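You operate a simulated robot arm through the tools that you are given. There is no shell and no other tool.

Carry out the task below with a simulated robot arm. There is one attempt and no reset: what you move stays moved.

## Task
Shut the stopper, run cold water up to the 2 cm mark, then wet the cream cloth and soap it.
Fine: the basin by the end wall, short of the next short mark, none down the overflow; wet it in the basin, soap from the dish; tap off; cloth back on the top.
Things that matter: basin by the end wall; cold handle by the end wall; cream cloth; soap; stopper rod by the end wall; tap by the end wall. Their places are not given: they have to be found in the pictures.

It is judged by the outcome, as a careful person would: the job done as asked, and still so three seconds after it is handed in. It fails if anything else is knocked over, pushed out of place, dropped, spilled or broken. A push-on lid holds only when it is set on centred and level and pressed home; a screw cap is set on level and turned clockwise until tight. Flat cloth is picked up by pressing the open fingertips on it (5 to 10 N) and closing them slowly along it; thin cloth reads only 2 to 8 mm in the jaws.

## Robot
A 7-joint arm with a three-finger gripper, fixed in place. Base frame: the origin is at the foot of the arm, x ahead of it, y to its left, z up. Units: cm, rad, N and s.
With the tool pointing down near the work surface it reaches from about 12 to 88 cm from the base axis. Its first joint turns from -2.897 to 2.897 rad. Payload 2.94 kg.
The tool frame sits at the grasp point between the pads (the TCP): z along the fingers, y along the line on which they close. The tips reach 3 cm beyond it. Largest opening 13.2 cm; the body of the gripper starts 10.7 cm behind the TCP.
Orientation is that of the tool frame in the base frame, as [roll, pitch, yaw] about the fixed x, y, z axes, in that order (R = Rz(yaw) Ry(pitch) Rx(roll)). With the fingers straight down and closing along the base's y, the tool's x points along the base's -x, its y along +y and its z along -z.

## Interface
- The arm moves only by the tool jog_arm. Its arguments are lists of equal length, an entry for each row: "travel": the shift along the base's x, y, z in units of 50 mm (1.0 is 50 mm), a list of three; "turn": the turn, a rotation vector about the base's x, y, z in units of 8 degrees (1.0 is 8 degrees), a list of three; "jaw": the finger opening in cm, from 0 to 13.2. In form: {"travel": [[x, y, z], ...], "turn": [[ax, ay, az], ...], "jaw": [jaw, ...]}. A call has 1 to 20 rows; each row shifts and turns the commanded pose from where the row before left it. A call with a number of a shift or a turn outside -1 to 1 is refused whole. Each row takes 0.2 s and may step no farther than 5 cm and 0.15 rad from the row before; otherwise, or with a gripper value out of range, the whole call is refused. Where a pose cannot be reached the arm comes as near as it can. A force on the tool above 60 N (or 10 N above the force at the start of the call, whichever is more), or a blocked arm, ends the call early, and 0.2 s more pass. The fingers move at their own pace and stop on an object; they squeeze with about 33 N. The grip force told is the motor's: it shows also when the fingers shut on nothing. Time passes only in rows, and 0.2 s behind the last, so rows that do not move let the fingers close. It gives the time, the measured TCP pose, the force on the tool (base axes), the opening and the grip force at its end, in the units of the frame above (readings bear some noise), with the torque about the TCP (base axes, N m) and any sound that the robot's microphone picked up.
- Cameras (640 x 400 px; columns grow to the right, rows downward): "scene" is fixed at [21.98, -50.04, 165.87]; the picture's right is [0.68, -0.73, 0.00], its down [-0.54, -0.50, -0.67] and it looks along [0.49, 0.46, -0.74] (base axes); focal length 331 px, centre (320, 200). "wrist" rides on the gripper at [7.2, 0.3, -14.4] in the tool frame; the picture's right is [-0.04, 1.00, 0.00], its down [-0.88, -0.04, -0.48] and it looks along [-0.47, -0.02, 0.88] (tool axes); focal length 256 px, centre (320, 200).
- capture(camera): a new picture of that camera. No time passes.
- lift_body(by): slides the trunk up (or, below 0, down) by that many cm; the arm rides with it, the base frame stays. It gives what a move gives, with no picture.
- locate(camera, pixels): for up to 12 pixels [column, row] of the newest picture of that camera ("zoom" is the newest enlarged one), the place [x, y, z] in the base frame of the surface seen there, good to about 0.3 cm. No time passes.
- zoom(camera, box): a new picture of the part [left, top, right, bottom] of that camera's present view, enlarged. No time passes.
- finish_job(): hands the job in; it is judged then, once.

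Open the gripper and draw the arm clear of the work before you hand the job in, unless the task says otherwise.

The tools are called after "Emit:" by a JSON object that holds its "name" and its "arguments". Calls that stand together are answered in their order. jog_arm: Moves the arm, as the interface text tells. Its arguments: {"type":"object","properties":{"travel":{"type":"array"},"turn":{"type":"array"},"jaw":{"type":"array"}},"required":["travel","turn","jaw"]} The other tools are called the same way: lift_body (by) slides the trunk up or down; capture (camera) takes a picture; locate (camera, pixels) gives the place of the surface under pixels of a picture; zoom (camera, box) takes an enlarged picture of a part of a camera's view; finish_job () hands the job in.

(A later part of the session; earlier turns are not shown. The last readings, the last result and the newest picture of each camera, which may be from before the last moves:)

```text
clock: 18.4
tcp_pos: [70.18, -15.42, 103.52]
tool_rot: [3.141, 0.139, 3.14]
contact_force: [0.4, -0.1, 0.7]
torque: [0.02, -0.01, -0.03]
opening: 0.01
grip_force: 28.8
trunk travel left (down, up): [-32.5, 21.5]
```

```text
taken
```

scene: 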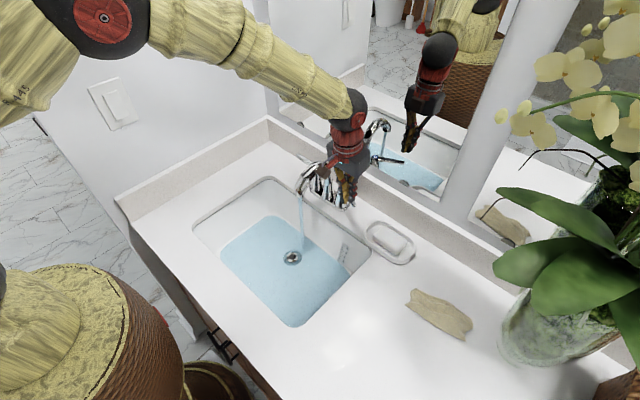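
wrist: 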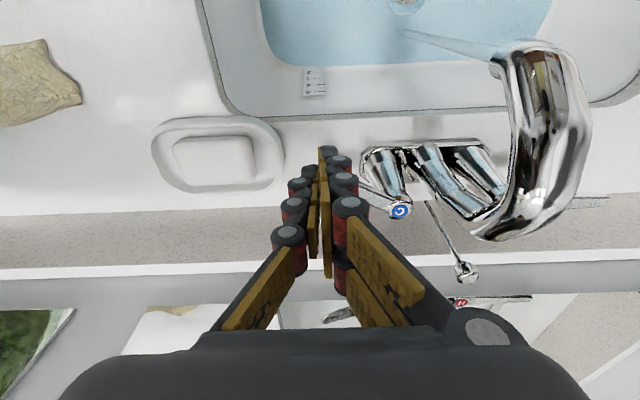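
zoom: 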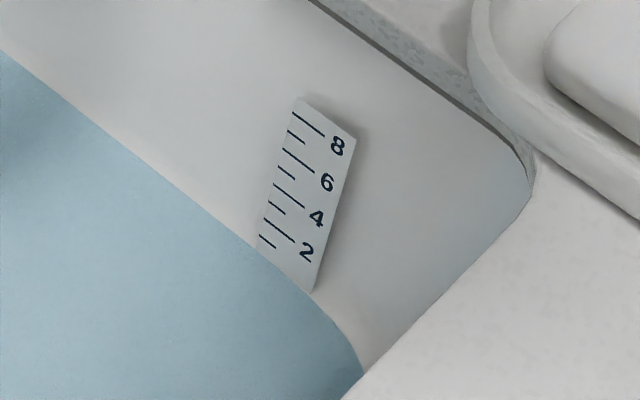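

The flow is gentle (level about 0.2 cm); lever tip is about [72,-16.3,98], 30° open. I get the closed fingers down on its near side, clear of it, and let it run about 3 s.

Emit:
{"name": "jog_arm", "arguments": {"travel": [[-0.24, 0.1, 0], [0, 0, -0.43], [0, 0, -0.43], [0, 0, 0], [0, 0, 0], [0, 0, 0], [0, 0, 0], [0, 0, 0], [0, 0, 0], [0, 0, 0], [0, 0, 0], [0, 0, 0], [0, 0, 0], [0, 0, 0], [0, 0, 0]], "turn": [[0, 0, 0], [0, 0, 0], [0, 0, 0], [0, 0, 0], [0, 0, 0], [0, 0, 0], [0, 0, 0], [0, 0, 0], [0, 0, 0], [0, 0, 0], [0, 0, 0], [0, 0, 0], [0, 0, 0], [0, 0, 0], [0, 0, 0]], "jaw": [0, 0, 0, 0, 0, 0, 0, 0, 0, 0, 0, 0, 0, 0, 0]}}

Emit:
{"name": "zoom", "arguments": {"camera": "scene", "box": [325, 230, 365, 280]}}

Emit:
{"name": "locate", "arguments": {"camera": "zoom", "pixels": [[200, 290], [150, 290], [200, 330], [100, 270], [260, 320]]}}

Emit:
{"name": "zoom", "arguments": {"camera": "scene", "box": [290, 120, 410, 220]}}

Emit:
{"name": "capture", "arguments": {"camera": "wrist"}}

```text
clock: 21.6
tcp_pos: [69.01, -14.95, 99.52]
tool_rot: [3.141, 0.14, -3.141]
contact_force: [0.0, 0.0, 0.2]
torque: [0.04, -0.01, -0.01]
opening: 0.02
grip_force: 28.1
trunk travel left (down, up): [-32.5, 21.5]
```

```text
8.00 times, centred on (345, 255) of scene
```

zoom: 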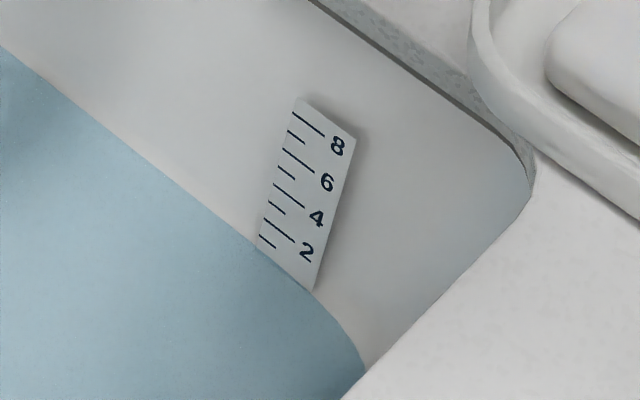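

```text
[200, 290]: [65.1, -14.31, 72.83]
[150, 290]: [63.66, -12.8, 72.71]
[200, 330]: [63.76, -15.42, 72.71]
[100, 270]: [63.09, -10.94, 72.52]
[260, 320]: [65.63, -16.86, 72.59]
```

```text
4.00 times, centred on (350, 170) of scene
```

zoom: 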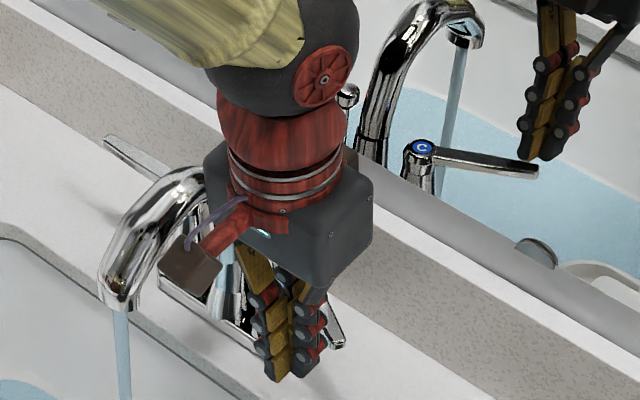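

```text
taken
```

wrist: 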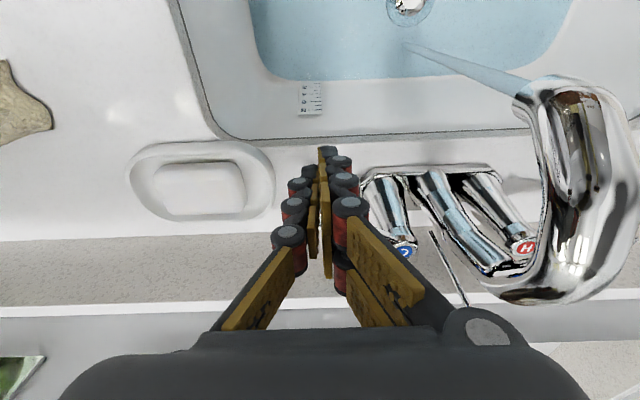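

The water is rising at roughly 0.1 cm/s, now about 0.4 cm. I wait 4 s and re-read.

Emit:
{"name": "jog_arm", "arguments": {"travel": [[0, 0, 0], [0, 0, 0], [0, 0, 0], [0, 0, 0], [0, 0, 0], [0, 0, 0], [0, 0, 0], [0, 0, 0], [0, 0, 0], [0, 0, 0], [0, 0, 0], [0, 0, 0], [0, 0, 0], [0, 0, 0], [0, 0, 0], [0, 0, 0], [0, 0, 0], [0, 0, 0], [0, 0, 0], [0, 0, 0]], "turn": [[0, 0, 0], [0, 0, 0], [0, 0, 0], [0, 0, 0], [0, 0, 0], [0, 0, 0], [0, 0, 0], [0, 0, 0], [0, 0, 0], [0, 0, 0], [0, 0, 0], [0, 0, 0], [0, 0, 0], [0, 0, 0], [0, 0, 0], [0, 0, 0], [0, 0, 0], [0, 0, 0], [0, 0, 0], [0, 0, 0]], "jaw": [0, 0, 0, 0, 0, 0, 0, 0, 0, 0, 0, 0, 0, 0, 0, 0, 0, 0, 0, 0]}}

Emit:
{"name": "zoom", "arguments": {"camera": "scene", "box": [325, 230, 365, 280]}}

```text
clock: 25.8
tcp_pos: [68.94, -14.91, 99.46]
tool_rot: [3.14, 0.139, -3.141]
contact_force: [-0.4, -0.6, 0.1]
torque: [-0.02, -0.01, -0.01]
opening: 0.0
grip_force: 28.1
trunk travel left (down, up): [-32.5, 21.5]
```

```text
8.00 times, centred on (345, 255) of scene
```

zoom: 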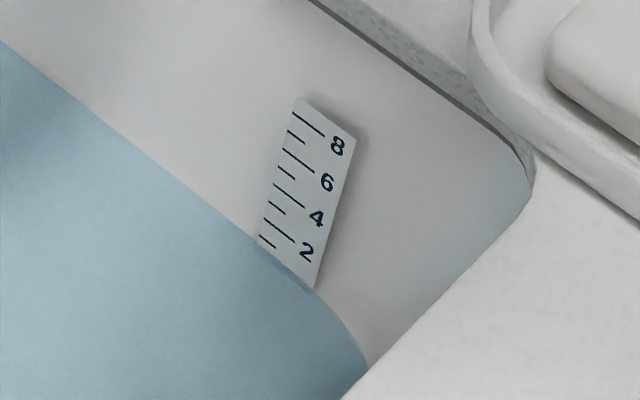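

Level is just below the 1 mark; about 0.3 cm per 4 s. I wait about 8 s more.

Emit:
{"name": "jog_arm", "arguments": {"travel": [[0, 0, 0], [0, 0, 0], [0, 0, 0], [0, 0, 0], [0, 0, 0], [0, 0, 0], [0, 0, 0], [0, 0, 0], [0, 0, 0], [0, 0, 0], [0, 0, 0], [0, 0, 0], [0, 0, 0], [0, 0, 0], [0, 0, 0], [0, 0, 0], [0, 0, 0], [0, 0, 0], [0, 0, 0], [0, 0, 0]], "turn": [[0, 0, 0], [0, 0, 0], [0, 0, 0], [0, 0, 0], [0, 0, 0], [0, 0, 0], [0, 0, 0], [0, 0, 0], [0, 0, 0], [0, 0, 0], [0, 0, 0], [0, 0, 0], [0, 0, 0], [0, 0, 0], [0, 0, 0], [0, 0, 0], [0, 0, 0], [0, 0, 0], [0, 0, 0], [0, 0, 0]], "jaw": [0, 0, 0, 0, 0, 0, 0, 0, 0, 0, 0, 0, 0, 0, 0, 0, 0, 0, 0, 0]}}

Emit:
{"name": "zoom", "arguments": {"camera": "scene", "box": [325, 230, 365, 280]}}

```text
clock: 30.0
tcp_pos: [69.02, -15.01, 99.48]
tool_rot: [3.141, 0.14, 3.142]
contact_force: [0.1, -0.4, -0.8]
torque: [0.01, -0.01, -0.02]
opening: 0.0
grip_force: 28.1
trunk travel left (down, up): [-32.5, 21.5]
```

```text
8.00 times, centred on (345, 255) of scene
```

zoom: 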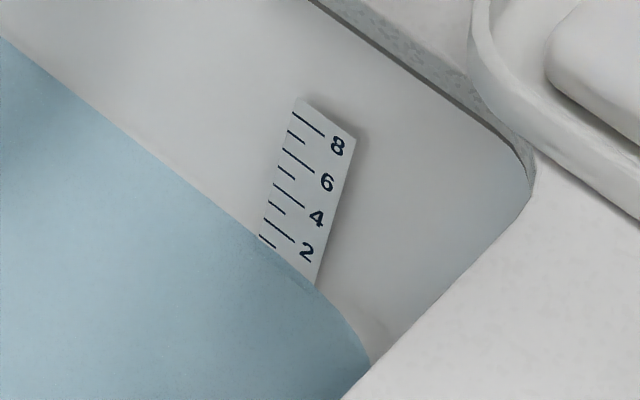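

The water line is about at the 1 mark. I keep waiting and checking.

Emit:
{"name": "jog_arm", "arguments": {"travel": [[0, 0, 0], [0, 0, 0], [0, 0, 0], [0, 0, 0], [0, 0, 0], [0, 0, 0], [0, 0, 0], [0, 0, 0], [0, 0, 0], [0, 0, 0], [0, 0, 0], [0, 0, 0], [0, 0, 0], [0, 0, 0], [0, 0, 0], [0, 0, 0], [0, 0, 0], [0, 0, 0], [0, 0, 0], [0, 0, 0]], "turn": [[0, 0, 0], [0, 0, 0], [0, 0, 0], [0, 0, 0], [0, 0, 0], [0, 0, 0], [0, 0, 0], [0, 0, 0], [0, 0, 0], [0, 0, 0], [0, 0, 0], [0, 0, 0], [0, 0, 0], [0, 0, 0], [0, 0, 0], [0, 0, 0], [0, 0, 0], [0, 0, 0], [0, 0, 0], [0, 0, 0]], "jaw": [0, 0, 0, 0, 0, 0, 0, 0, 0, 0, 0, 0, 0, 0, 0, 0, 0, 0, 0, 0]}}

Emit:
{"name": "zoom", "arguments": {"camera": "scene", "box": [325, 230, 365, 280]}}

Emit:
{"name": "locate", "arguments": {"camera": "zoom", "pixels": [[200, 290], [150, 290], [200, 330], [100, 270], [260, 320]]}}

```text
clock: 34.2
tcp_pos: [69.03, -14.98, 99.51]
tool_rot: [-3.141, 0.139, 3.141]
contact_force: [0.8, 0.5, 0.7]
torque: [-0.03, -0.01, -0.04]
opening: 0.0
grip_force: 29.0
trunk travel left (down, up): [-32.5, 21.5]
```

```text
8.00 times, centred on (345, 255) of scene
```

zoom: 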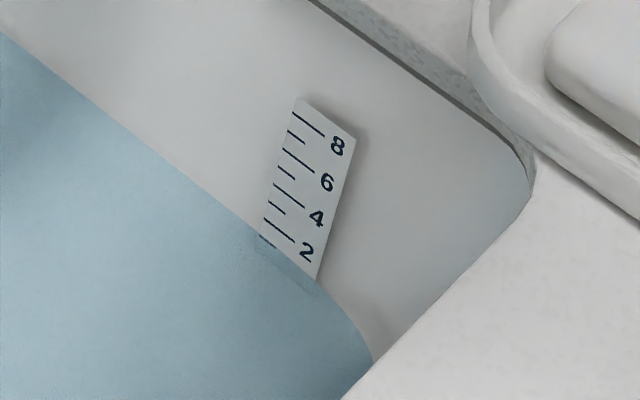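

```text
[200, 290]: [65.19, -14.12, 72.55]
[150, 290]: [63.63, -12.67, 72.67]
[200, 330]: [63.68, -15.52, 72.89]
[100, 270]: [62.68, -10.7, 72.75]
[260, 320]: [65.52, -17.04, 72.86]
```

Locate sees through the water, so I rely on the gauge. A tighter zoom for accuracy.

Emit:
{"name": "zoom", "arguments": {"camera": "scene", "box": [330, 245, 354, 260]}}

Emit:
{"name": "zoom", "arguments": {"camera": "wrist", "box": [280, 70, 340, 120]}}

```text
16.00 times, centred on (342, 252) of scene
```

zoom: 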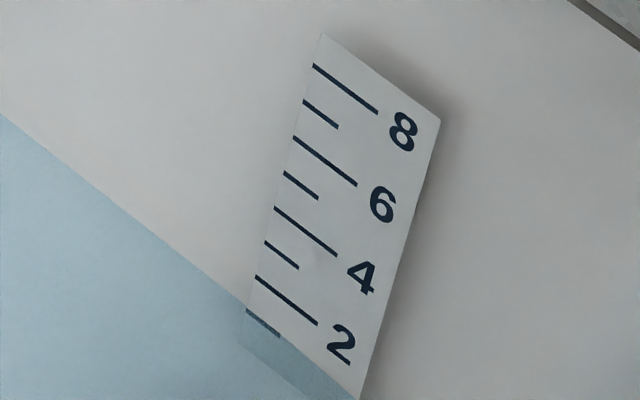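

```text
8.00 times, centred on (310, 95) of wrist
```

zoom: 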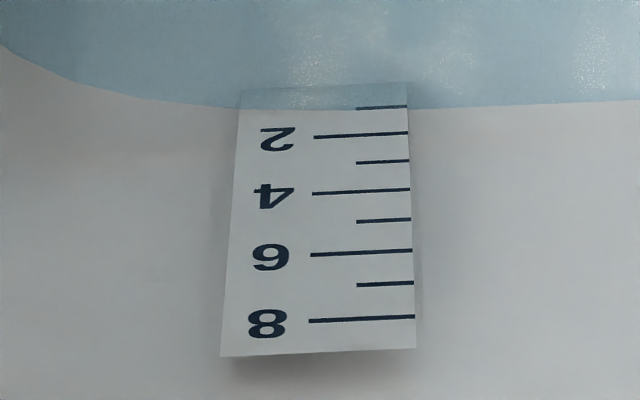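

The wrist zoom shows the level just at the 1 mark. The rate is about 0.06 cm/s; I keep waiting.

Emit:
{"name": "jog_arm", "arguments": {"travel": [[0, 0, 0], [0, 0, 0], [0, 0, 0], [0, 0, 0], [0, 0, 0], [0, 0, 0], [0, 0, 0], [0, 0, 0], [0, 0, 0], [0, 0, 0], [0, 0, 0], [0, 0, 0], [0, 0, 0], [0, 0, 0], [0, 0, 0], [0, 0, 0], [0, 0, 0], [0, 0, 0], [0, 0, 0], [0, 0, 0]], "turn": [[0, 0, 0], [0, 0, 0], [0, 0, 0], [0, 0, 0], [0, 0, 0], [0, 0, 0], [0, 0, 0], [0, 0, 0], [0, 0, 0], [0, 0, 0], [0, 0, 0], [0, 0, 0], [0, 0, 0], [0, 0, 0], [0, 0, 0], [0, 0, 0], [0, 0, 0], [0, 0, 0], [0, 0, 0], [0, 0, 0]], "jaw": [0, 0, 0, 0, 0, 0, 0, 0, 0, 0, 0, 0, 0, 0, 0, 0, 0, 0, 0, 0]}}

Emit:
{"name": "zoom", "arguments": {"camera": "wrist", "box": [280, 70, 340, 120]}}

```text
clock: 38.4
tcp_pos: [69.07, -15.09, 99.54]
tool_rot: [-3.14, 0.139, -3.141]
contact_force: [0.1, -0.4, -0.1]
torque: [-0.01, 0.0, -0.02]
opening: 0.0
grip_force: 28.3
trunk travel left (down, up): [-32.5, 21.5]
```

```text
8.00 times, centred on (310, 95) of wrist
```

zoom: 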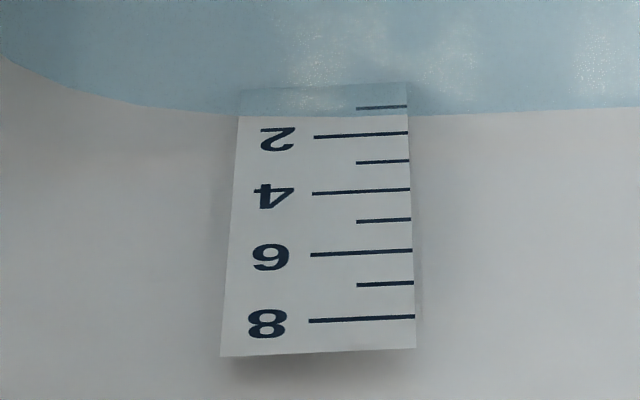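

Level ≈1.3 cm. Waiting two more rounds.

Emit:
{"name": "jog_arm", "arguments": {"travel": [[0, 0, 0], [0, 0, 0], [0, 0, 0], [0, 0, 0], [0, 0, 0], [0, 0, 0], [0, 0, 0], [0, 0, 0], [0, 0, 0], [0, 0, 0], [0, 0, 0], [0, 0, 0], [0, 0, 0], [0, 0, 0], [0, 0, 0], [0, 0, 0], [0, 0, 0], [0, 0, 0], [0, 0, 0], [0, 0, 0]], "turn": [[0, 0, 0], [0, 0, 0], [0, 0, 0], [0, 0, 0], [0, 0, 0], [0, 0, 0], [0, 0, 0], [0, 0, 0], [0, 0, 0], [0, 0, 0], [0, 0, 0], [0, 0, 0], [0, 0, 0], [0, 0, 0], [0, 0, 0], [0, 0, 0], [0, 0, 0], [0, 0, 0], [0, 0, 0], [0, 0, 0]], "jaw": [0, 0, 0, 0, 0, 0, 0, 0, 0, 0, 0, 0, 0, 0, 0, 0, 0, 0, 0, 0]}}

Emit:
{"name": "zoom", "arguments": {"camera": "wrist", "box": [280, 70, 340, 120]}}

```text
clock: 42.6
tcp_pos: [69.09, -14.85, 99.52]
tool_rot: [3.141, 0.139, -3.141]
contact_force: [-0.4, 0.0, 0.3]
torque: [0.03, -0.04, 0.01]
opening: 0.01
grip_force: 28.7
trunk travel left (down, up): [-32.5, 21.5]
```

```text
8.00 times, centred on (310, 95) of wrist
```

zoom: 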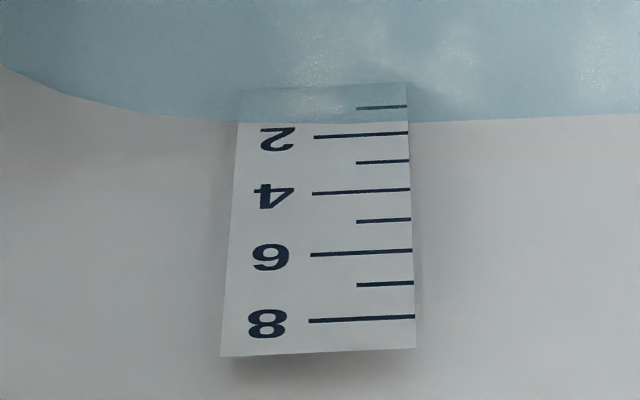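

Level ≈1.6 cm. One more round.

Emit:
{"name": "jog_arm", "arguments": {"travel": [[0, 0, 0], [0, 0, 0], [0, 0, 0], [0, 0, 0], [0, 0, 0], [0, 0, 0], [0, 0, 0], [0, 0, 0], [0, 0, 0], [0, 0, 0], [0, 0, 0], [0, 0, 0], [0, 0, 0], [0, 0, 0], [0, 0, 0], [0, 0, 0], [0, 0, 0], [0, 0, 0], [0, 0, 0], [0, 0, 0]], "turn": [[0, 0, 0], [0, 0, 0], [0, 0, 0], [0, 0, 0], [0, 0, 0], [0, 0, 0], [0, 0, 0], [0, 0, 0], [0, 0, 0], [0, 0, 0], [0, 0, 0], [0, 0, 0], [0, 0, 0], [0, 0, 0], [0, 0, 0], [0, 0, 0], [0, 0, 0], [0, 0, 0], [0, 0, 0], [0, 0, 0]], "jaw": [0, 0, 0, 0, 0, 0, 0, 0, 0, 0, 0, 0, 0, 0, 0, 0, 0, 0, 0, 0]}}

Emit:
{"name": "zoom", "arguments": {"camera": "wrist", "box": [280, 70, 340, 120]}}

```text
clock: 46.8
tcp_pos: [68.95, -14.94, 99.48]
tool_rot: [-3.14, 0.137, -3.14]
contact_force: [0.7, 0.0, -0.3]
torque: [-0.02, 0.03, -0.02]
opening: 0.0
grip_force: 28.8
trunk travel left (down, up): [-32.5, 21.5]
```

```text
8.00 times, centred on (310, 95) of wrist
```

zoom: 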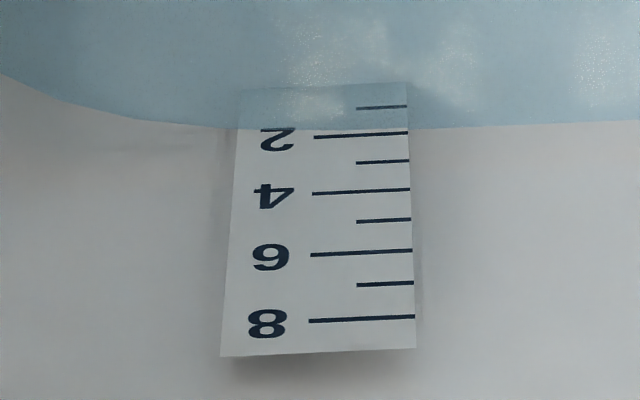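

Level ≈1.85 cm. One more round of about 4 s, then shut.

Emit:
{"name": "jog_arm", "arguments": {"travel": [[0, 0, 0], [0, 0, 0], [0, 0, 0], [0, 0, 0], [0, 0, 0], [0, 0, 0], [0, 0, 0], [0, 0, 0], [0, 0, 0], [0, 0, 0], [0, 0, 0], [0, 0, 0], [0, 0, 0], [0, 0, 0], [0, 0, 0], [0, 0, 0], [0, 0, 0], [0, 0, 0], [0, 0, 0], [0, 0, 0]], "turn": [[0, 0, 0], [0, 0, 0], [0, 0, 0], [0, 0, 0], [0, 0, 0], [0, 0, 0], [0, 0, 0], [0, 0, 0], [0, 0, 0], [0, 0, 0], [0, 0, 0], [0, 0, 0], [0, 0, 0], [0, 0, 0], [0, 0, 0], [0, 0, 0], [0, 0, 0], [0, 0, 0], [0, 0, 0], [0, 0, 0]], "jaw": [0, 0, 0, 0, 0, 0, 0, 0, 0, 0, 0, 0, 0, 0, 0, 0, 0, 0, 0, 0]}}

Emit:
{"name": "zoom", "arguments": {"camera": "wrist", "box": [280, 70, 340, 120]}}

```text
clock: 51.0
tcp_pos: [68.96, -15.0, 99.59]
tool_rot: [-3.142, 0.139, 3.141]
contact_force: [-0.2, -0.4, 0.6]
torque: [0.04, 0.0, 0.01]
opening: 0.0
grip_force: 28.1
trunk travel left (down, up): [-32.5, 21.5]
```

```text
8.00 times, centred on (310, 95) of wrist
```

zoom: 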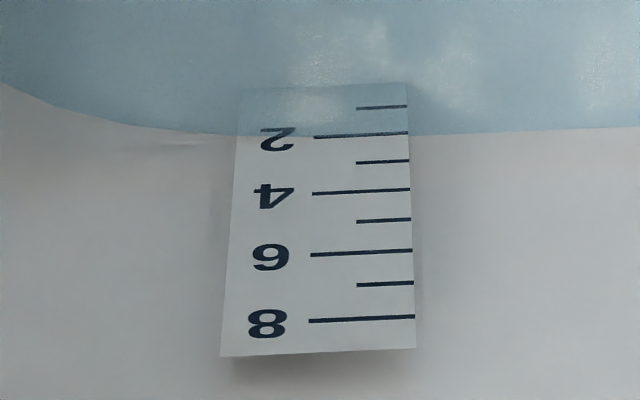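

Level ≈2.05 cm. I wait another second and then push the lever back toward +x to shut.

Emit:
{"name": "jog_arm", "arguments": {"travel": [[0, 0, 0], [0, 0, 0], [0, 0, 0], [0, 0, 0], [0, 0, 0], [0.2, 0.03, 0], [0.2, 0.03, 0], [0.2, 0.03, 0], [0.18, 0, 0], [0.16, 0, 0], [0.12, 0, 0], [0, 0, 0]], "turn": [[0, 0, 0], [0, 0, 0], [0, 0, 0], [0, 0, 0], [0, 0, 0], [0, 0, 0], [0, 0, 0], [0, 0, 0], [0, 0, 0], [0, 0, 0], [0, 0, 0], [0, 0, 0]], "jaw": [0, 0, 0, 0, 0, 0, 0, 0, 0, 0, 0, 0]}}

Emit:
{"name": "zoom", "arguments": {"camera": "scene", "box": [270, 140, 430, 280]}}

Emit:
{"name": "capture", "arguments": {"camera": "wrist"}}

```text
clock: 53.4
tcp_pos: [73.36, -14.36, 99.03]
tool_rot: [3.139, 0.114, -3.141]
contact_force: [-32.3, -3.0, 14.2]
torque: [0.08, 0.33, 0.23]
opening: 0.01
grip_force: 27.8
trunk travel left (down, up): [-32.5, 21.5]
stopped in row 12: the force on the tool passed its limit at 62 N (the readings are from after the stop); the commanded pose is now the measured one
```

```text
2.86 times, centred on (350, 210) of scene
```

zoom: 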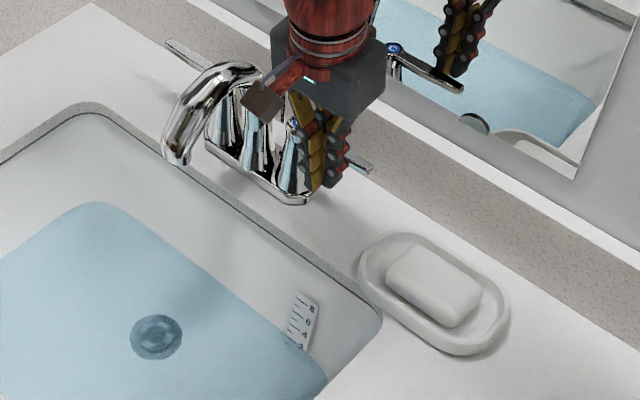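

```text
taken
```

wrist: 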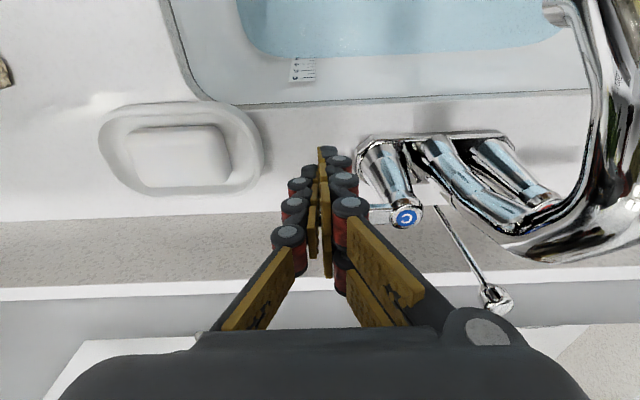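

The lever is at its stop and the stream has stopped. I back off and raise, then check the tap and gauge.

Emit:
{"name": "jog_arm", "arguments": {"travel": [[-0.2, 0, 0], [-0.4, 0, 0.1], [0, 0, 0.8], [0, 0, 0]], "turn": [[0, 0, 0], [0, 0, 0], [0, 0, 0], [0, 0, 0]], "jaw": [0, 0, 0, 0]}}

Emit:
{"name": "capture", "arguments": {"camera": "wrist"}}

Emit:
{"name": "zoom", "arguments": {"camera": "wrist", "box": [280, 50, 340, 100]}}

Emit:
{"name": "zoom", "arguments": {"camera": "scene", "box": [330, 245, 354, 260]}}

Emit:
{"name": "zoom", "arguments": {"camera": "scene", "box": [260, 130, 420, 270]}}

```text
clock: 54.4
tcp_pos: [70.81, -14.23, 103.4]
tool_rot: [3.14, 0.122, 3.14]
contact_force: [0.9, 0.1, 1.1]
torque: [-0.01, -0.01, 0.03]
opening: 0.0
grip_force: 28.0
trunk travel left (down, up): [-32.5, 21.5]
```

```text
taken
```

wrist: 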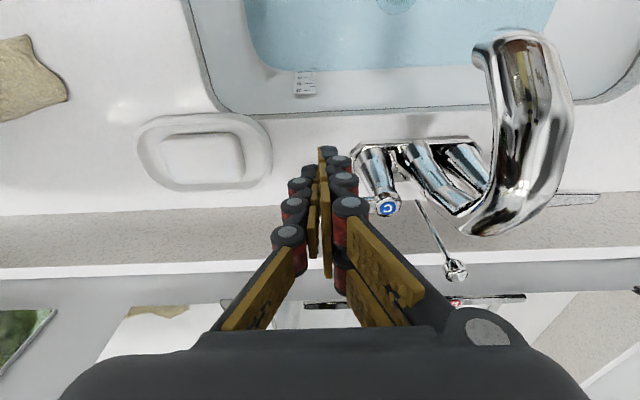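

```text
8.00 times, centred on (310, 75) of wrist
```

zoom: 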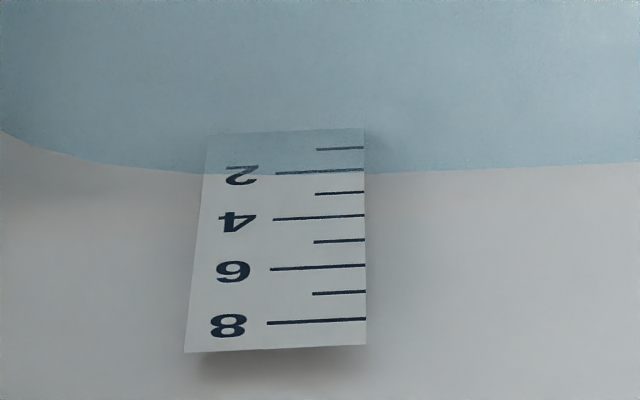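

```text
16.00 times, centred on (342, 252) of scene
```

zoom: 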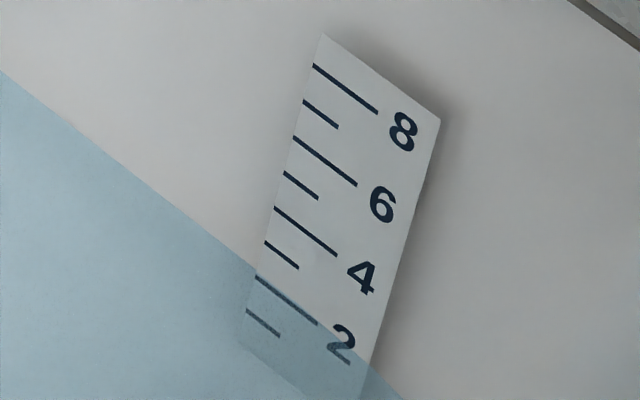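

```text
2.86 times, centred on (340, 200) of scene
```

zoom: 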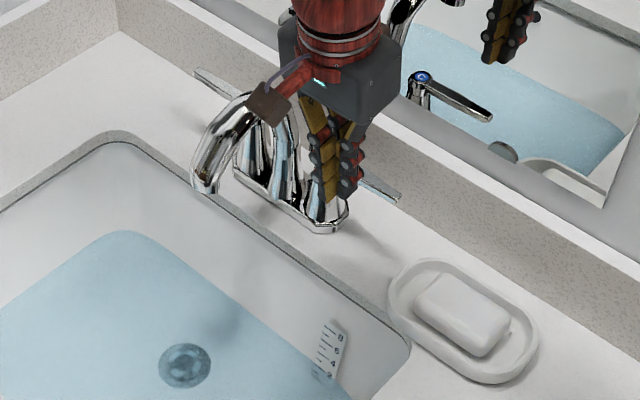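

Water stands just over the 2 mark and the tap is off. Before heading to the cloth I check how near the plant's leaves are.

Emit:
{"name": "capture", "arguments": {"camera": "scene"}}

Emit:
{"name": "locate", "arguments": {"camera": "scene", "pixels": [[495, 270], [505, 195], [540, 285], [570, 300], [520, 340], [510, 300], [545, 160], [600, 200], [560, 70], [600, 240], [530, 115], [438, 305]]}}

```text
taken
```

scene: 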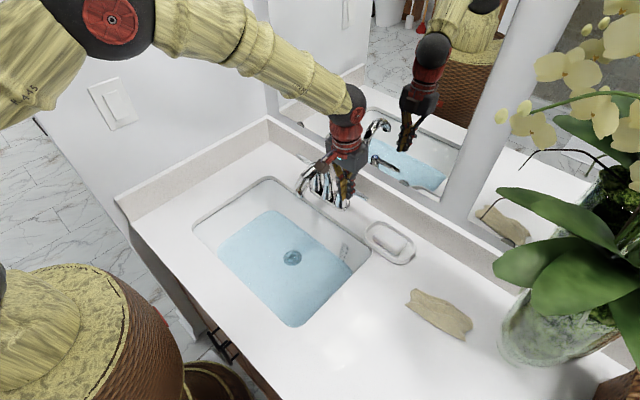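

```text
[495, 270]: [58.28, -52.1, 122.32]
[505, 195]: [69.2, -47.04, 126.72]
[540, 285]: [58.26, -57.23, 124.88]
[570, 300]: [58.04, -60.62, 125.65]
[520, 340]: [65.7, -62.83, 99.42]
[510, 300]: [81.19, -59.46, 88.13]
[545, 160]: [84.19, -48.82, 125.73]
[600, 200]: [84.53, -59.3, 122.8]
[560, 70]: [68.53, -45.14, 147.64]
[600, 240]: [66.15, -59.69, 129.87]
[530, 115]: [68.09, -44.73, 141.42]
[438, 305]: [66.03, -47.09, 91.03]
```

Leaves hang at z 122–127 over the cloth (y below -47), so I grip its near end with the wrist leaning back toward +y. I turn the tool 90° and tilt it 25° while moving to a viewing point.

Emit:
{"name": "jog_arm", "arguments": {"travel": [[-0.085, -0.235, 0], [-0.085, -0.235, 0], [-0.085, -0.235, 0], [-0.085, -0.235, 0], [-0.085, -0.235, 0], [-0.085, -0.235, 0], [-0.085, -0.235, 0], [-0.085, -0.235, 0], [-0.085, -0.235, 0], [-0.085, -0.235, 0], [-0.085, -0.235, 0], [-0.085, -0.235, 0], [-0.085, -0.235, 0], [-0.085, -0.235, -0.1], [-0.085, -0.235, -0.1], [-0.085, -0.235, -0.08], [0, 0, 0]], "turn": [[0, 0.87, 0], [0, 0, -1], [0, 0, -1], [0, 0, -1], [0, 0, -1], [0, 0, -1], [0, 0, -1], [0, 0, -1], [0, 0, -1], [0, 0, -1], [0, 0, -1], [0, 0, -1], [0, 0, -0.25], [-1, 0, 0], [-1, 0, 0], [-1, 0, 0], [0, 0, 0]], "jaw": [0, 0, 0, 0, 0, 0, 0, 0, 0, 0, 0, 0, 0, 0, 0, 0, 0]}}

Emit:
{"name": "capture", "arguments": {"camera": "wrist"}}

Emit:
{"name": "capture", "arguments": {"camera": "scene"}}

```text
clock: 58.0
tcp_pos: [64.02, -33.26, 102.19]
tool_rot: [3.138, 0.421, 1.571]
contact_force: [-0.8, -0.1, 0.1]
torque: [0.04, -0.01, -0.01]
opening: 0.0
grip_force: 28.8
trunk travel left (down, up): [-32.5, 21.5]
```

```text
taken
```

wrist: 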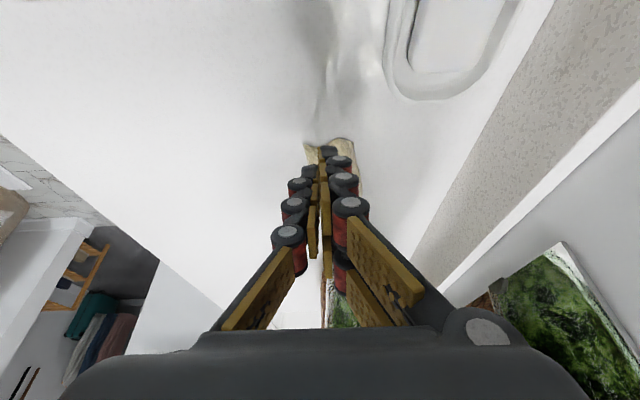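

```text
taken
```

scene: 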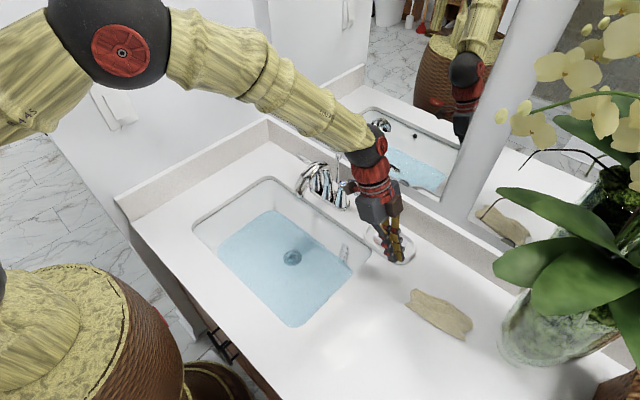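

The wrist leans clear of the leaves. I open the jaws and map the cloth's shape from the scene zoom.

Emit:
{"name": "jog_arm", "arguments": {"travel": [[0, 0, 0], [0, 0, 0], [0, 0, 0], [0, 0, 0]], "turn": [[0, 0, 0], [0, 0, 0], [0, 0, 0], [0, 0, 0]], "jaw": [3, 6, 7, 7]}}

Emit:
{"name": "capture", "arguments": {"camera": "wrist"}}

Emit:
{"name": "zoom", "arguments": {"camera": "scene", "box": [396, 276, 484, 346]}}

Emit:
{"name": "locate", "arguments": {"camera": "zoom", "pixels": [[110, 90], [180, 110], [140, 130], [110, 170], [180, 180], [250, 150], [220, 220], [300, 200], [280, 260], [380, 200], [360, 290], [500, 330]]}}

```text
clock: 59.0
tcp_pos: [64.12, -33.3, 101.96]
tool_rot: [3.138, 0.421, 1.571]
contact_force: [0.4, -0.5, 0.8]
torque: [-0.02, -0.02, 0.03]
opening: 6.34
grip_force: 0.1
trunk travel left (down, up): [-32.5, 21.5]
```

```text
taken
```

wrist: 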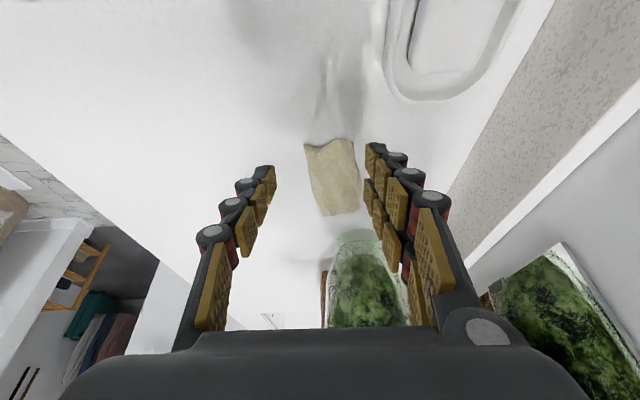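

```text
5.71 times, centred on (440, 311) of scene
```

zoom: 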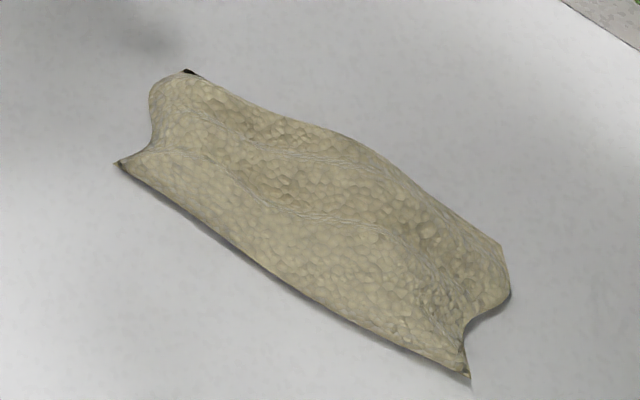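

```text
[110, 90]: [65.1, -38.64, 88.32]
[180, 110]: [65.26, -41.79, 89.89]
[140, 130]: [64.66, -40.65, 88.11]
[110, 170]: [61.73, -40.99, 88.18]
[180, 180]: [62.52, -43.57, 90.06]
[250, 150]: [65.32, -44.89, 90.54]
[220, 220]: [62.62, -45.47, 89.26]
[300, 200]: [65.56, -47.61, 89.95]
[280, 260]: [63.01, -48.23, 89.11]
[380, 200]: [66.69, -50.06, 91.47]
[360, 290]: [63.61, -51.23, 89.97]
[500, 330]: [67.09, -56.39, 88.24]
```

The cloth is a wavy strip, x≈62.5–68 at y=-46, up to z≈91. I hover over y≈-46 with the jaws about 7.5 cm open to straddle it.

Emit:
{"name": "jog_arm", "arguments": {"travel": [[0.055, -0.575, -0.3], [0.055, -0.575, -0.3], [0.055, -0.575, -0.4], [0.055, -0.575, -0.4], [0, 0, 0]], "turn": [[0, 0, 0], [0, 0, 0], [0, 0, 0], [0, 0, 0], [0, 0, 0]], "jaw": [7.6, 7.6, 7.6, 7.6, 7.6]}}

Emit:
{"name": "capture", "arguments": {"camera": "wrist"}}

Emit:
{"name": "capture", "arguments": {"camera": "scene"}}

Emit:
{"name": "zoom", "arguments": {"camera": "scene", "box": [380, 220, 500, 350]}}

```text
clock: 60.2
tcp_pos: [65.1, -44.61, 94.92]
tool_rot: [3.138, 0.421, 1.571]
contact_force: [-0.1, 0.4, -0.7]
torque: [0.0, -0.03, -0.01]
opening: 7.59
grip_force: 0.1
trunk travel left (down, up): [-32.5, 21.5]
```

```text
taken
```

wrist: 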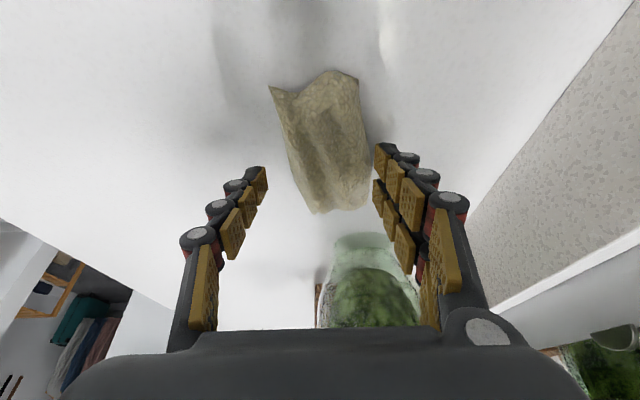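

```text
taken
```

scene: 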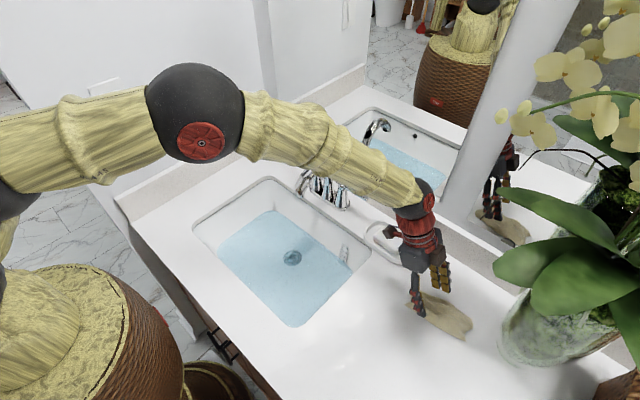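

```text
3.08 times, centred on (440, 285) of scene
```

zoom: 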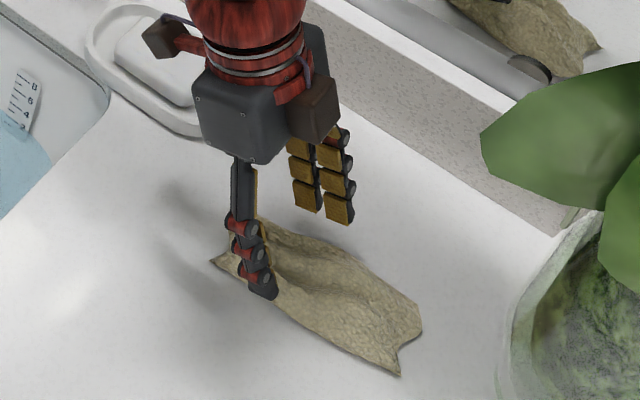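

The fingers straddle the cloth well. I lower gently in small steps to touch the top.

Emit:
{"name": "jog_arm", "arguments": {"travel": [[0.02, 0, -0.2], [0, 0, -0.2], [0, 0, -0.16], [0, 0, -0.1], [0, 0, 0]], "turn": [[0, 0, 0], [0, 0, 0], [0, 0, 0], [0, 0, 0], [0, 0, 0]], "jaw": [7.6, 7.6, 7.6, 7.6, 7.6]}}

Emit:
{"name": "zoom", "arguments": {"camera": "wrist", "box": [200, 60, 440, 260]}}

```text
clock: 61.4
tcp_pos: [65.26, -44.61, 91.73]
tool_rot: [3.14, 0.42, 1.571]
contact_force: [-0.4, 0.2, -0.2]
torque: [-0.02, 0.0, 0.03]
opening: 7.6
grip_force: 0.2
trunk travel left (down, up): [-32.5, 21.5]
```

```text
2.00 times, centred on (320, 160) of wrist
```

zoom: 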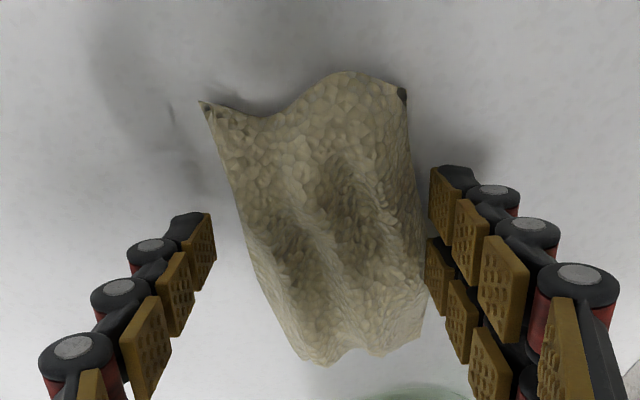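

The right finger is close beside the cloth, so I shift +0.4 cm in x and lower to light contact.

Emit:
{"name": "jog_arm", "arguments": {"travel": [[0.08, 0, 0], [0, 0, -0.05], [0, 0, -0.04], [0, 0, 0]], "turn": [[0, 0, 0], [0, 0, 0], [0, 0, 0], [0, 0, 0]], "jaw": [7.6, 7.6, 7.6, 7.6]}}

```text
clock: 62.4
tcp_pos: [65.67, -44.69, 91.32]
tool_rot: [3.137, 0.42, 1.572]
contact_force: [0.2, -0.5, 1.6]
torque: [0.01, 0.01, 0.0]
opening: 7.62
grip_force: 0.1
trunk travel left (down, up): [-32.5, 21.5]
```

Almost touching (1.6 N). A touch lower, then I close the fingers slowly.

Emit:
{"name": "jog_arm", "arguments": {"travel": [[0, 0, -0.03], [0, 0, -0.02], [0, 0, 0], [0, 0, 0]], "turn": [[0, 0, 0], [0, 0, 0], [0, 0, 0], [0, 0, 0]], "jaw": [7.6, 7.6, 7.6, 7.6]}}

```text
clock: 63.4
tcp_pos: [65.75, -44.75, 91.21]
tool_rot: [3.138, 0.421, 1.57]
contact_force: [1.5, 1.3, 9.6]
torque: [0.07, -0.48, 0.1]
opening: 7.9
grip_force: 1.5
trunk travel left (down, up): [-32.5, 21.5]
```

Contact at about 9.6 N. I close slowly along the surface, 0.4 cm per row.

Emit:
{"name": "jog_arm", "arguments": {"travel": [[0, 0, 0.01], [0, 0, 0], [0, 0, 0], [0, 0, 0], [0, 0, 0], [0, 0, 0], [0, 0, 0], [0, 0, 0], [0, 0, 0], [0, 0, 0], [0, 0, 0], [0, 0, 0], [0, 0, 0], [0, 0, 0], [0, 0, 0], [0, 0, 0]], "turn": [[0, 0, 0], [0, 0, 0], [0, 0, 0], [0, 0, 0], [0, 0, 0], [0, 0, 0], [0, 0, 0], [0, 0, 0], [0, 0, 0], [0, 0, 0], [0, 0, 0], [0, 0, 0], [0, 0, 0], [0, 0, 0], [0, 0, 0], [0, 0, 0]], "jaw": [7, 6.5, 6, 5.5, 5, 4.5, 4, 3.5, 3, 2.5, 2, 1.5, 1, 0.5, 0, 0]}}

Emit:
{"name": "capture", "arguments": {"camera": "wrist"}}

Emit:
{"name": "zoom", "arguments": {"camera": "scene", "box": [380, 220, 500, 350]}}

```text
clock: 66.8
tcp_pos: [65.83, -44.84, 91.54]
tool_rot: [3.135, 0.423, 1.569]
contact_force: [16.2, -2.4, 24.6]
torque: [0.16, -1.44, -0.18]
opening: 6.47
grip_force: 31.8
trunk travel left (down, up): [-32.5, 21.5]
```

```text
taken
```

wrist: 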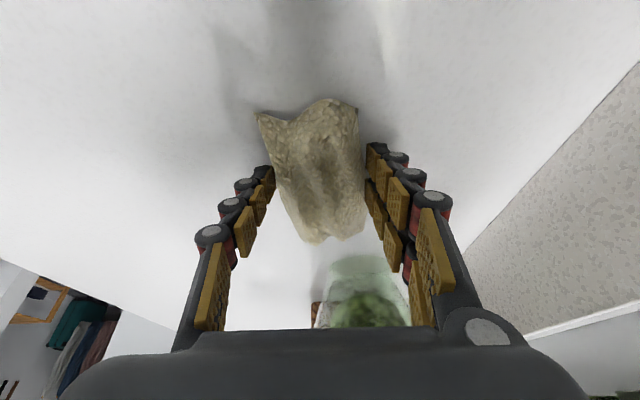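

```text
3.08 times, centred on (440, 285) of scene
```

zoom: 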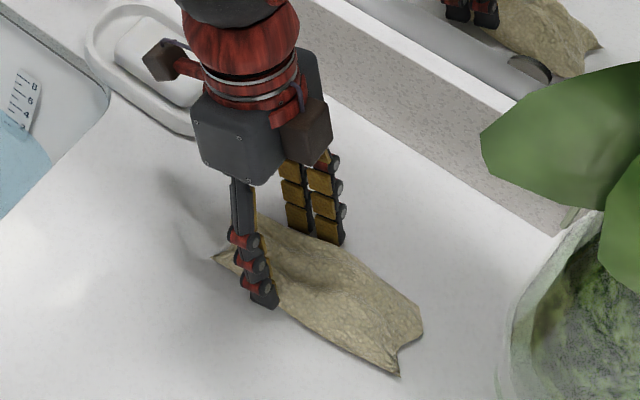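

The jaws stalled at 6.5 cm with 25 N upward: the tips are jamming on the top. I raise slightly to relieve the pressing and let them close.

Emit:
{"name": "jog_arm", "arguments": {"travel": [[0, 0, 0.03], [0, 0, 0.02], [0, 0, 0], [0, 0, 0]], "turn": [[0, 0, 0], [0, 0, 0], [0, 0, 0], [0, 0, 0]], "jaw": [6.3, 6, 5.5, 5]}}

Emit:
{"name": "capture", "arguments": {"camera": "wrist"}}

```text
clock: 67.8
tcp_pos: [65.66, -44.77, 91.42]
tool_rot: [3.14, 0.421, 1.572]
contact_force: [12.2, -1.1, 18.0]
torque: [-0.06, -1.1, -0.03]
opening: 6.39
grip_force: 33.0
trunk travel left (down, up): [-32.5, 21.5]
```

```text
taken
```

wrist: 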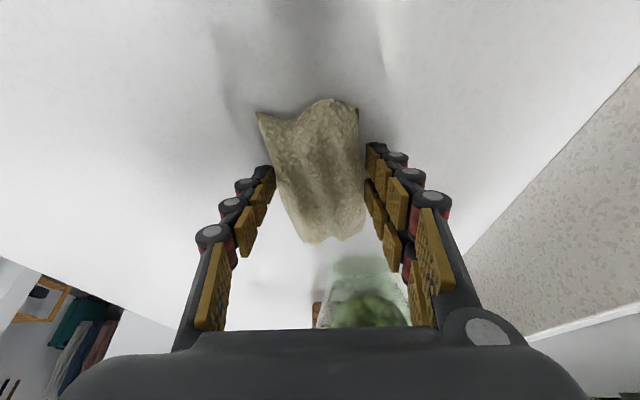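

The +x finger alone bears on the top (torque about y). I raise a further 0.3 cm while closing.

Emit:
{"name": "jog_arm", "arguments": {"travel": [[0, 0, 0.03], [0, 0, 0.03], [0, 0, 0], [0, 0, 0], [0, 0, 0]], "turn": [[0, 0, 0], [0, 0, 0], [0, 0, 0], [0, 0, 0], [0, 0, 0]], "jaw": [6, 5.5, 5, 4.5, 4.5]}}

Emit:
{"name": "capture", "arguments": {"camera": "wrist"}}

```text
clock: 69.0
tcp_pos: [65.72, -44.58, 91.65]
tool_rot: [3.141, 0.419, 1.57]
contact_force: [-0.9, -0.2, -0.3]
torque: [0.01, -0.01, 0.01]
opening: 6.35
grip_force: 33.2
trunk travel left (down, up): [-32.5, 21.5]
```

```text
taken
```

wrist: 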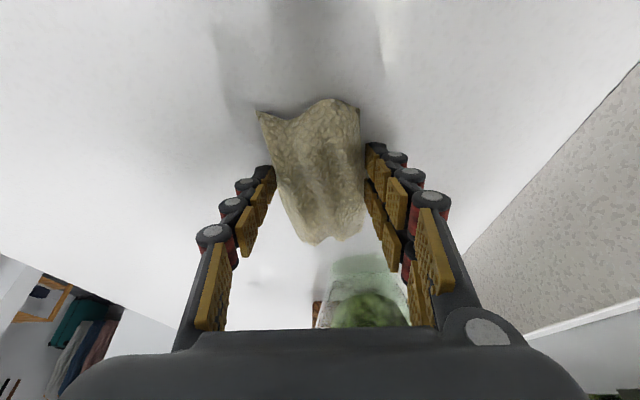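

With no outside load the jaws still stop at 6.35: the cloth's edges block them. Following the hint, I open, rise, narrow to 3.5 cm and press on top of the cloth instead.

Emit:
{"name": "jog_arm", "arguments": {"travel": [[0, 0, 0], [0, 0, 0], [0, 0, 0.3], [0, 0, 0.4], [-0.05, 0, 0], [0, 0, 0], [0, 0, 0]], "turn": [[0, 0, 0], [0, 0, 0], [0, 0, 0], [0, 0, 0], [0, 0, 0], [0, 0, 0], [0, 0, 0]], "jaw": [7.6, 7.6, 7.6, 6, 4.5, 3.5, 3.5]}}

Emit:
{"name": "capture", "arguments": {"camera": "wrist"}}

Emit:
{"name": "zoom", "arguments": {"camera": "scene", "box": [396, 276, 484, 346]}}

Emit:
{"name": "locate", "arguments": {"camera": "zoom", "pixels": [[200, 120], [250, 150], [300, 160], [300, 200], [280, 260], [350, 170], [340, 240], [380, 200], [360, 290], [420, 240], [420, 320], [470, 270]]}}

```text
clock: 70.6
tcp_pos: [65.43, -44.77, 95.25]
tool_rot: [3.14, 0.422, 1.572]
contact_force: [0.6, -0.4, -0.1]
torque: [0.01, -0.01, 0.0]
opening: 3.5
grip_force: 0.1
trunk travel left (down, up): [-32.5, 21.5]
```

```text
taken
```

wrist: 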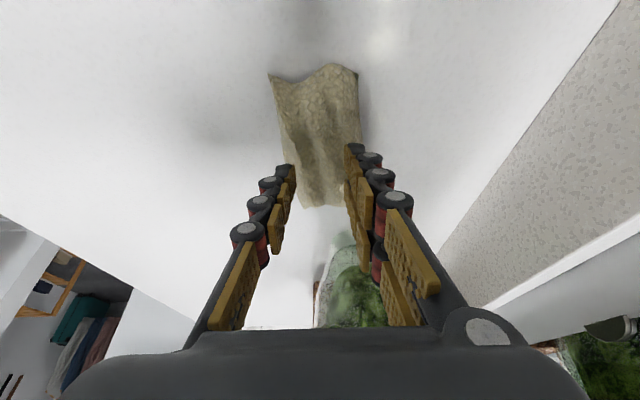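

```text
5.71 times, centred on (440, 311) of scene
```

zoom: 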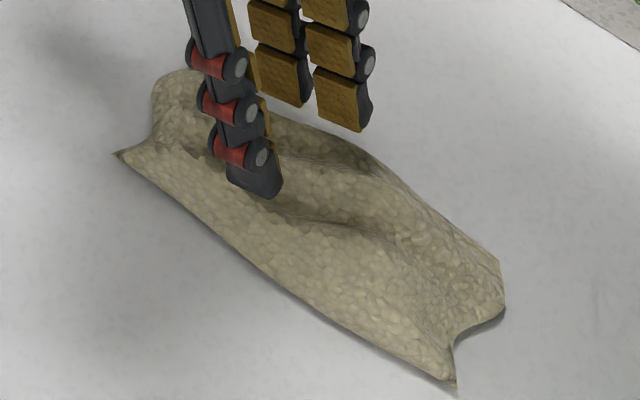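

```text
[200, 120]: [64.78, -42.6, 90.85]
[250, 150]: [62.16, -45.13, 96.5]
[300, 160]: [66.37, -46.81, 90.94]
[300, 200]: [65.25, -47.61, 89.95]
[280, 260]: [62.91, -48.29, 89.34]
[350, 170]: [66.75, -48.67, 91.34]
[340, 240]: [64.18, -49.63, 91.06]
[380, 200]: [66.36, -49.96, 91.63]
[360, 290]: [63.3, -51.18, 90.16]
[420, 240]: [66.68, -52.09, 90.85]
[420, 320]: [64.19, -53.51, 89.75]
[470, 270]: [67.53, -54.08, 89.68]
```

Cloth surface under the tips is z≈90–91. I lower in small steps until 5–10 N.

Emit:
{"name": "jog_arm", "arguments": {"travel": [[0, 0, -0.15], [0, 0, -0.1], [0, 0, -0.1], [0, 0, 0]], "turn": [[0, 0, 0], [0, 0, 0], [0, 0, 0], [0, 0, 0]], "jaw": [3.5, 3.5, 3.5, 3.5]}}

Emit:
{"name": "zoom", "arguments": {"camera": "wrist", "box": [200, 60, 440, 260]}}

```text
clock: 71.6
tcp_pos: [65.65, -44.94, 93.94]
tool_rot: [3.129, 0.424, 1.568]
contact_force: [10.2, -6.8, 29.6]
torque: [0.03, -0.76, -0.1]
opening: 4.25
grip_force: 7.2
trunk travel left (down, up): [-32.5, 21.5]
```

```text
2.00 times, centred on (320, 160) of wrist
```

zoom: 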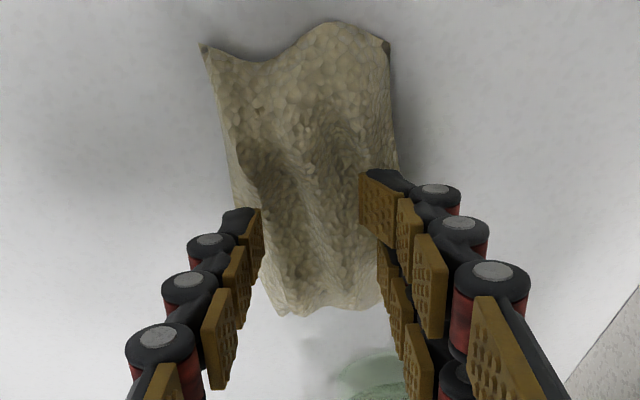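

Contact is at 30 N already, too hard; I ease up to 5–10 N.

Emit:
{"name": "jog_arm", "arguments": {"travel": [[0, 0, 0.05], [0, 0, 0.01], [0, 0, 0]], "turn": [[0, 0, 0], [0, 0, 0], [0, 0, 0]], "jaw": [4, 4, 4]}}

```text
clock: 72.4
tcp_pos: [65.57, -44.76, 93.96]
tool_rot: [3.135, 0.422, 1.569]
contact_force: [10.7, -3.2, 28.0]
torque: [0.07, -0.61, -0.08]
opening: 4.35
grip_force: 8.2
trunk travel left (down, up): [-32.5, 21.5]
```

Still 28 N; I raise 0.25 cm more.

Emit:
{"name": "jog_arm", "arguments": {"travel": [[0, 0, 0.03], [0, 0, 0.02], [0, 0, 0]], "turn": [[0, 0, 0], [0, 0, 0], [0, 0, 0]], "jaw": [4, 4, 4]}}

Emit:
{"name": "zoom", "arguments": {"camera": "wrist", "box": [200, 60, 440, 260]}}

Emit:
{"name": "zoom", "arguments": {"camera": "scene", "box": [396, 276, 484, 346]}}

```text
clock: 73.2
tcp_pos: [65.36, -44.65, 94.1]
tool_rot: [3.14, 0.418, 1.572]
contact_force: [3.8, -1.7, 14.9]
torque: [0.04, -0.32, -0.11]
opening: 4.26
grip_force: 2.3
trunk travel left (down, up): [-32.5, 21.5]
```

```text
2.00 times, centred on (320, 160) of wrist
```

zoom: 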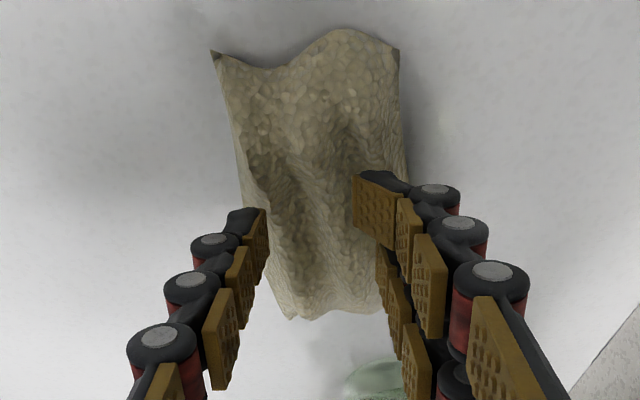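

```text
5.71 times, centred on (440, 311) of scene
```

zoom: 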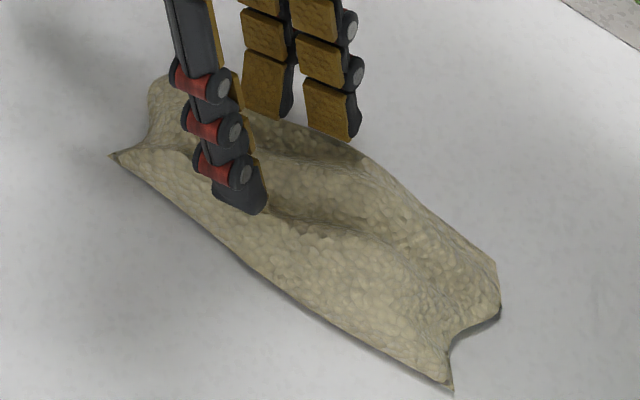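

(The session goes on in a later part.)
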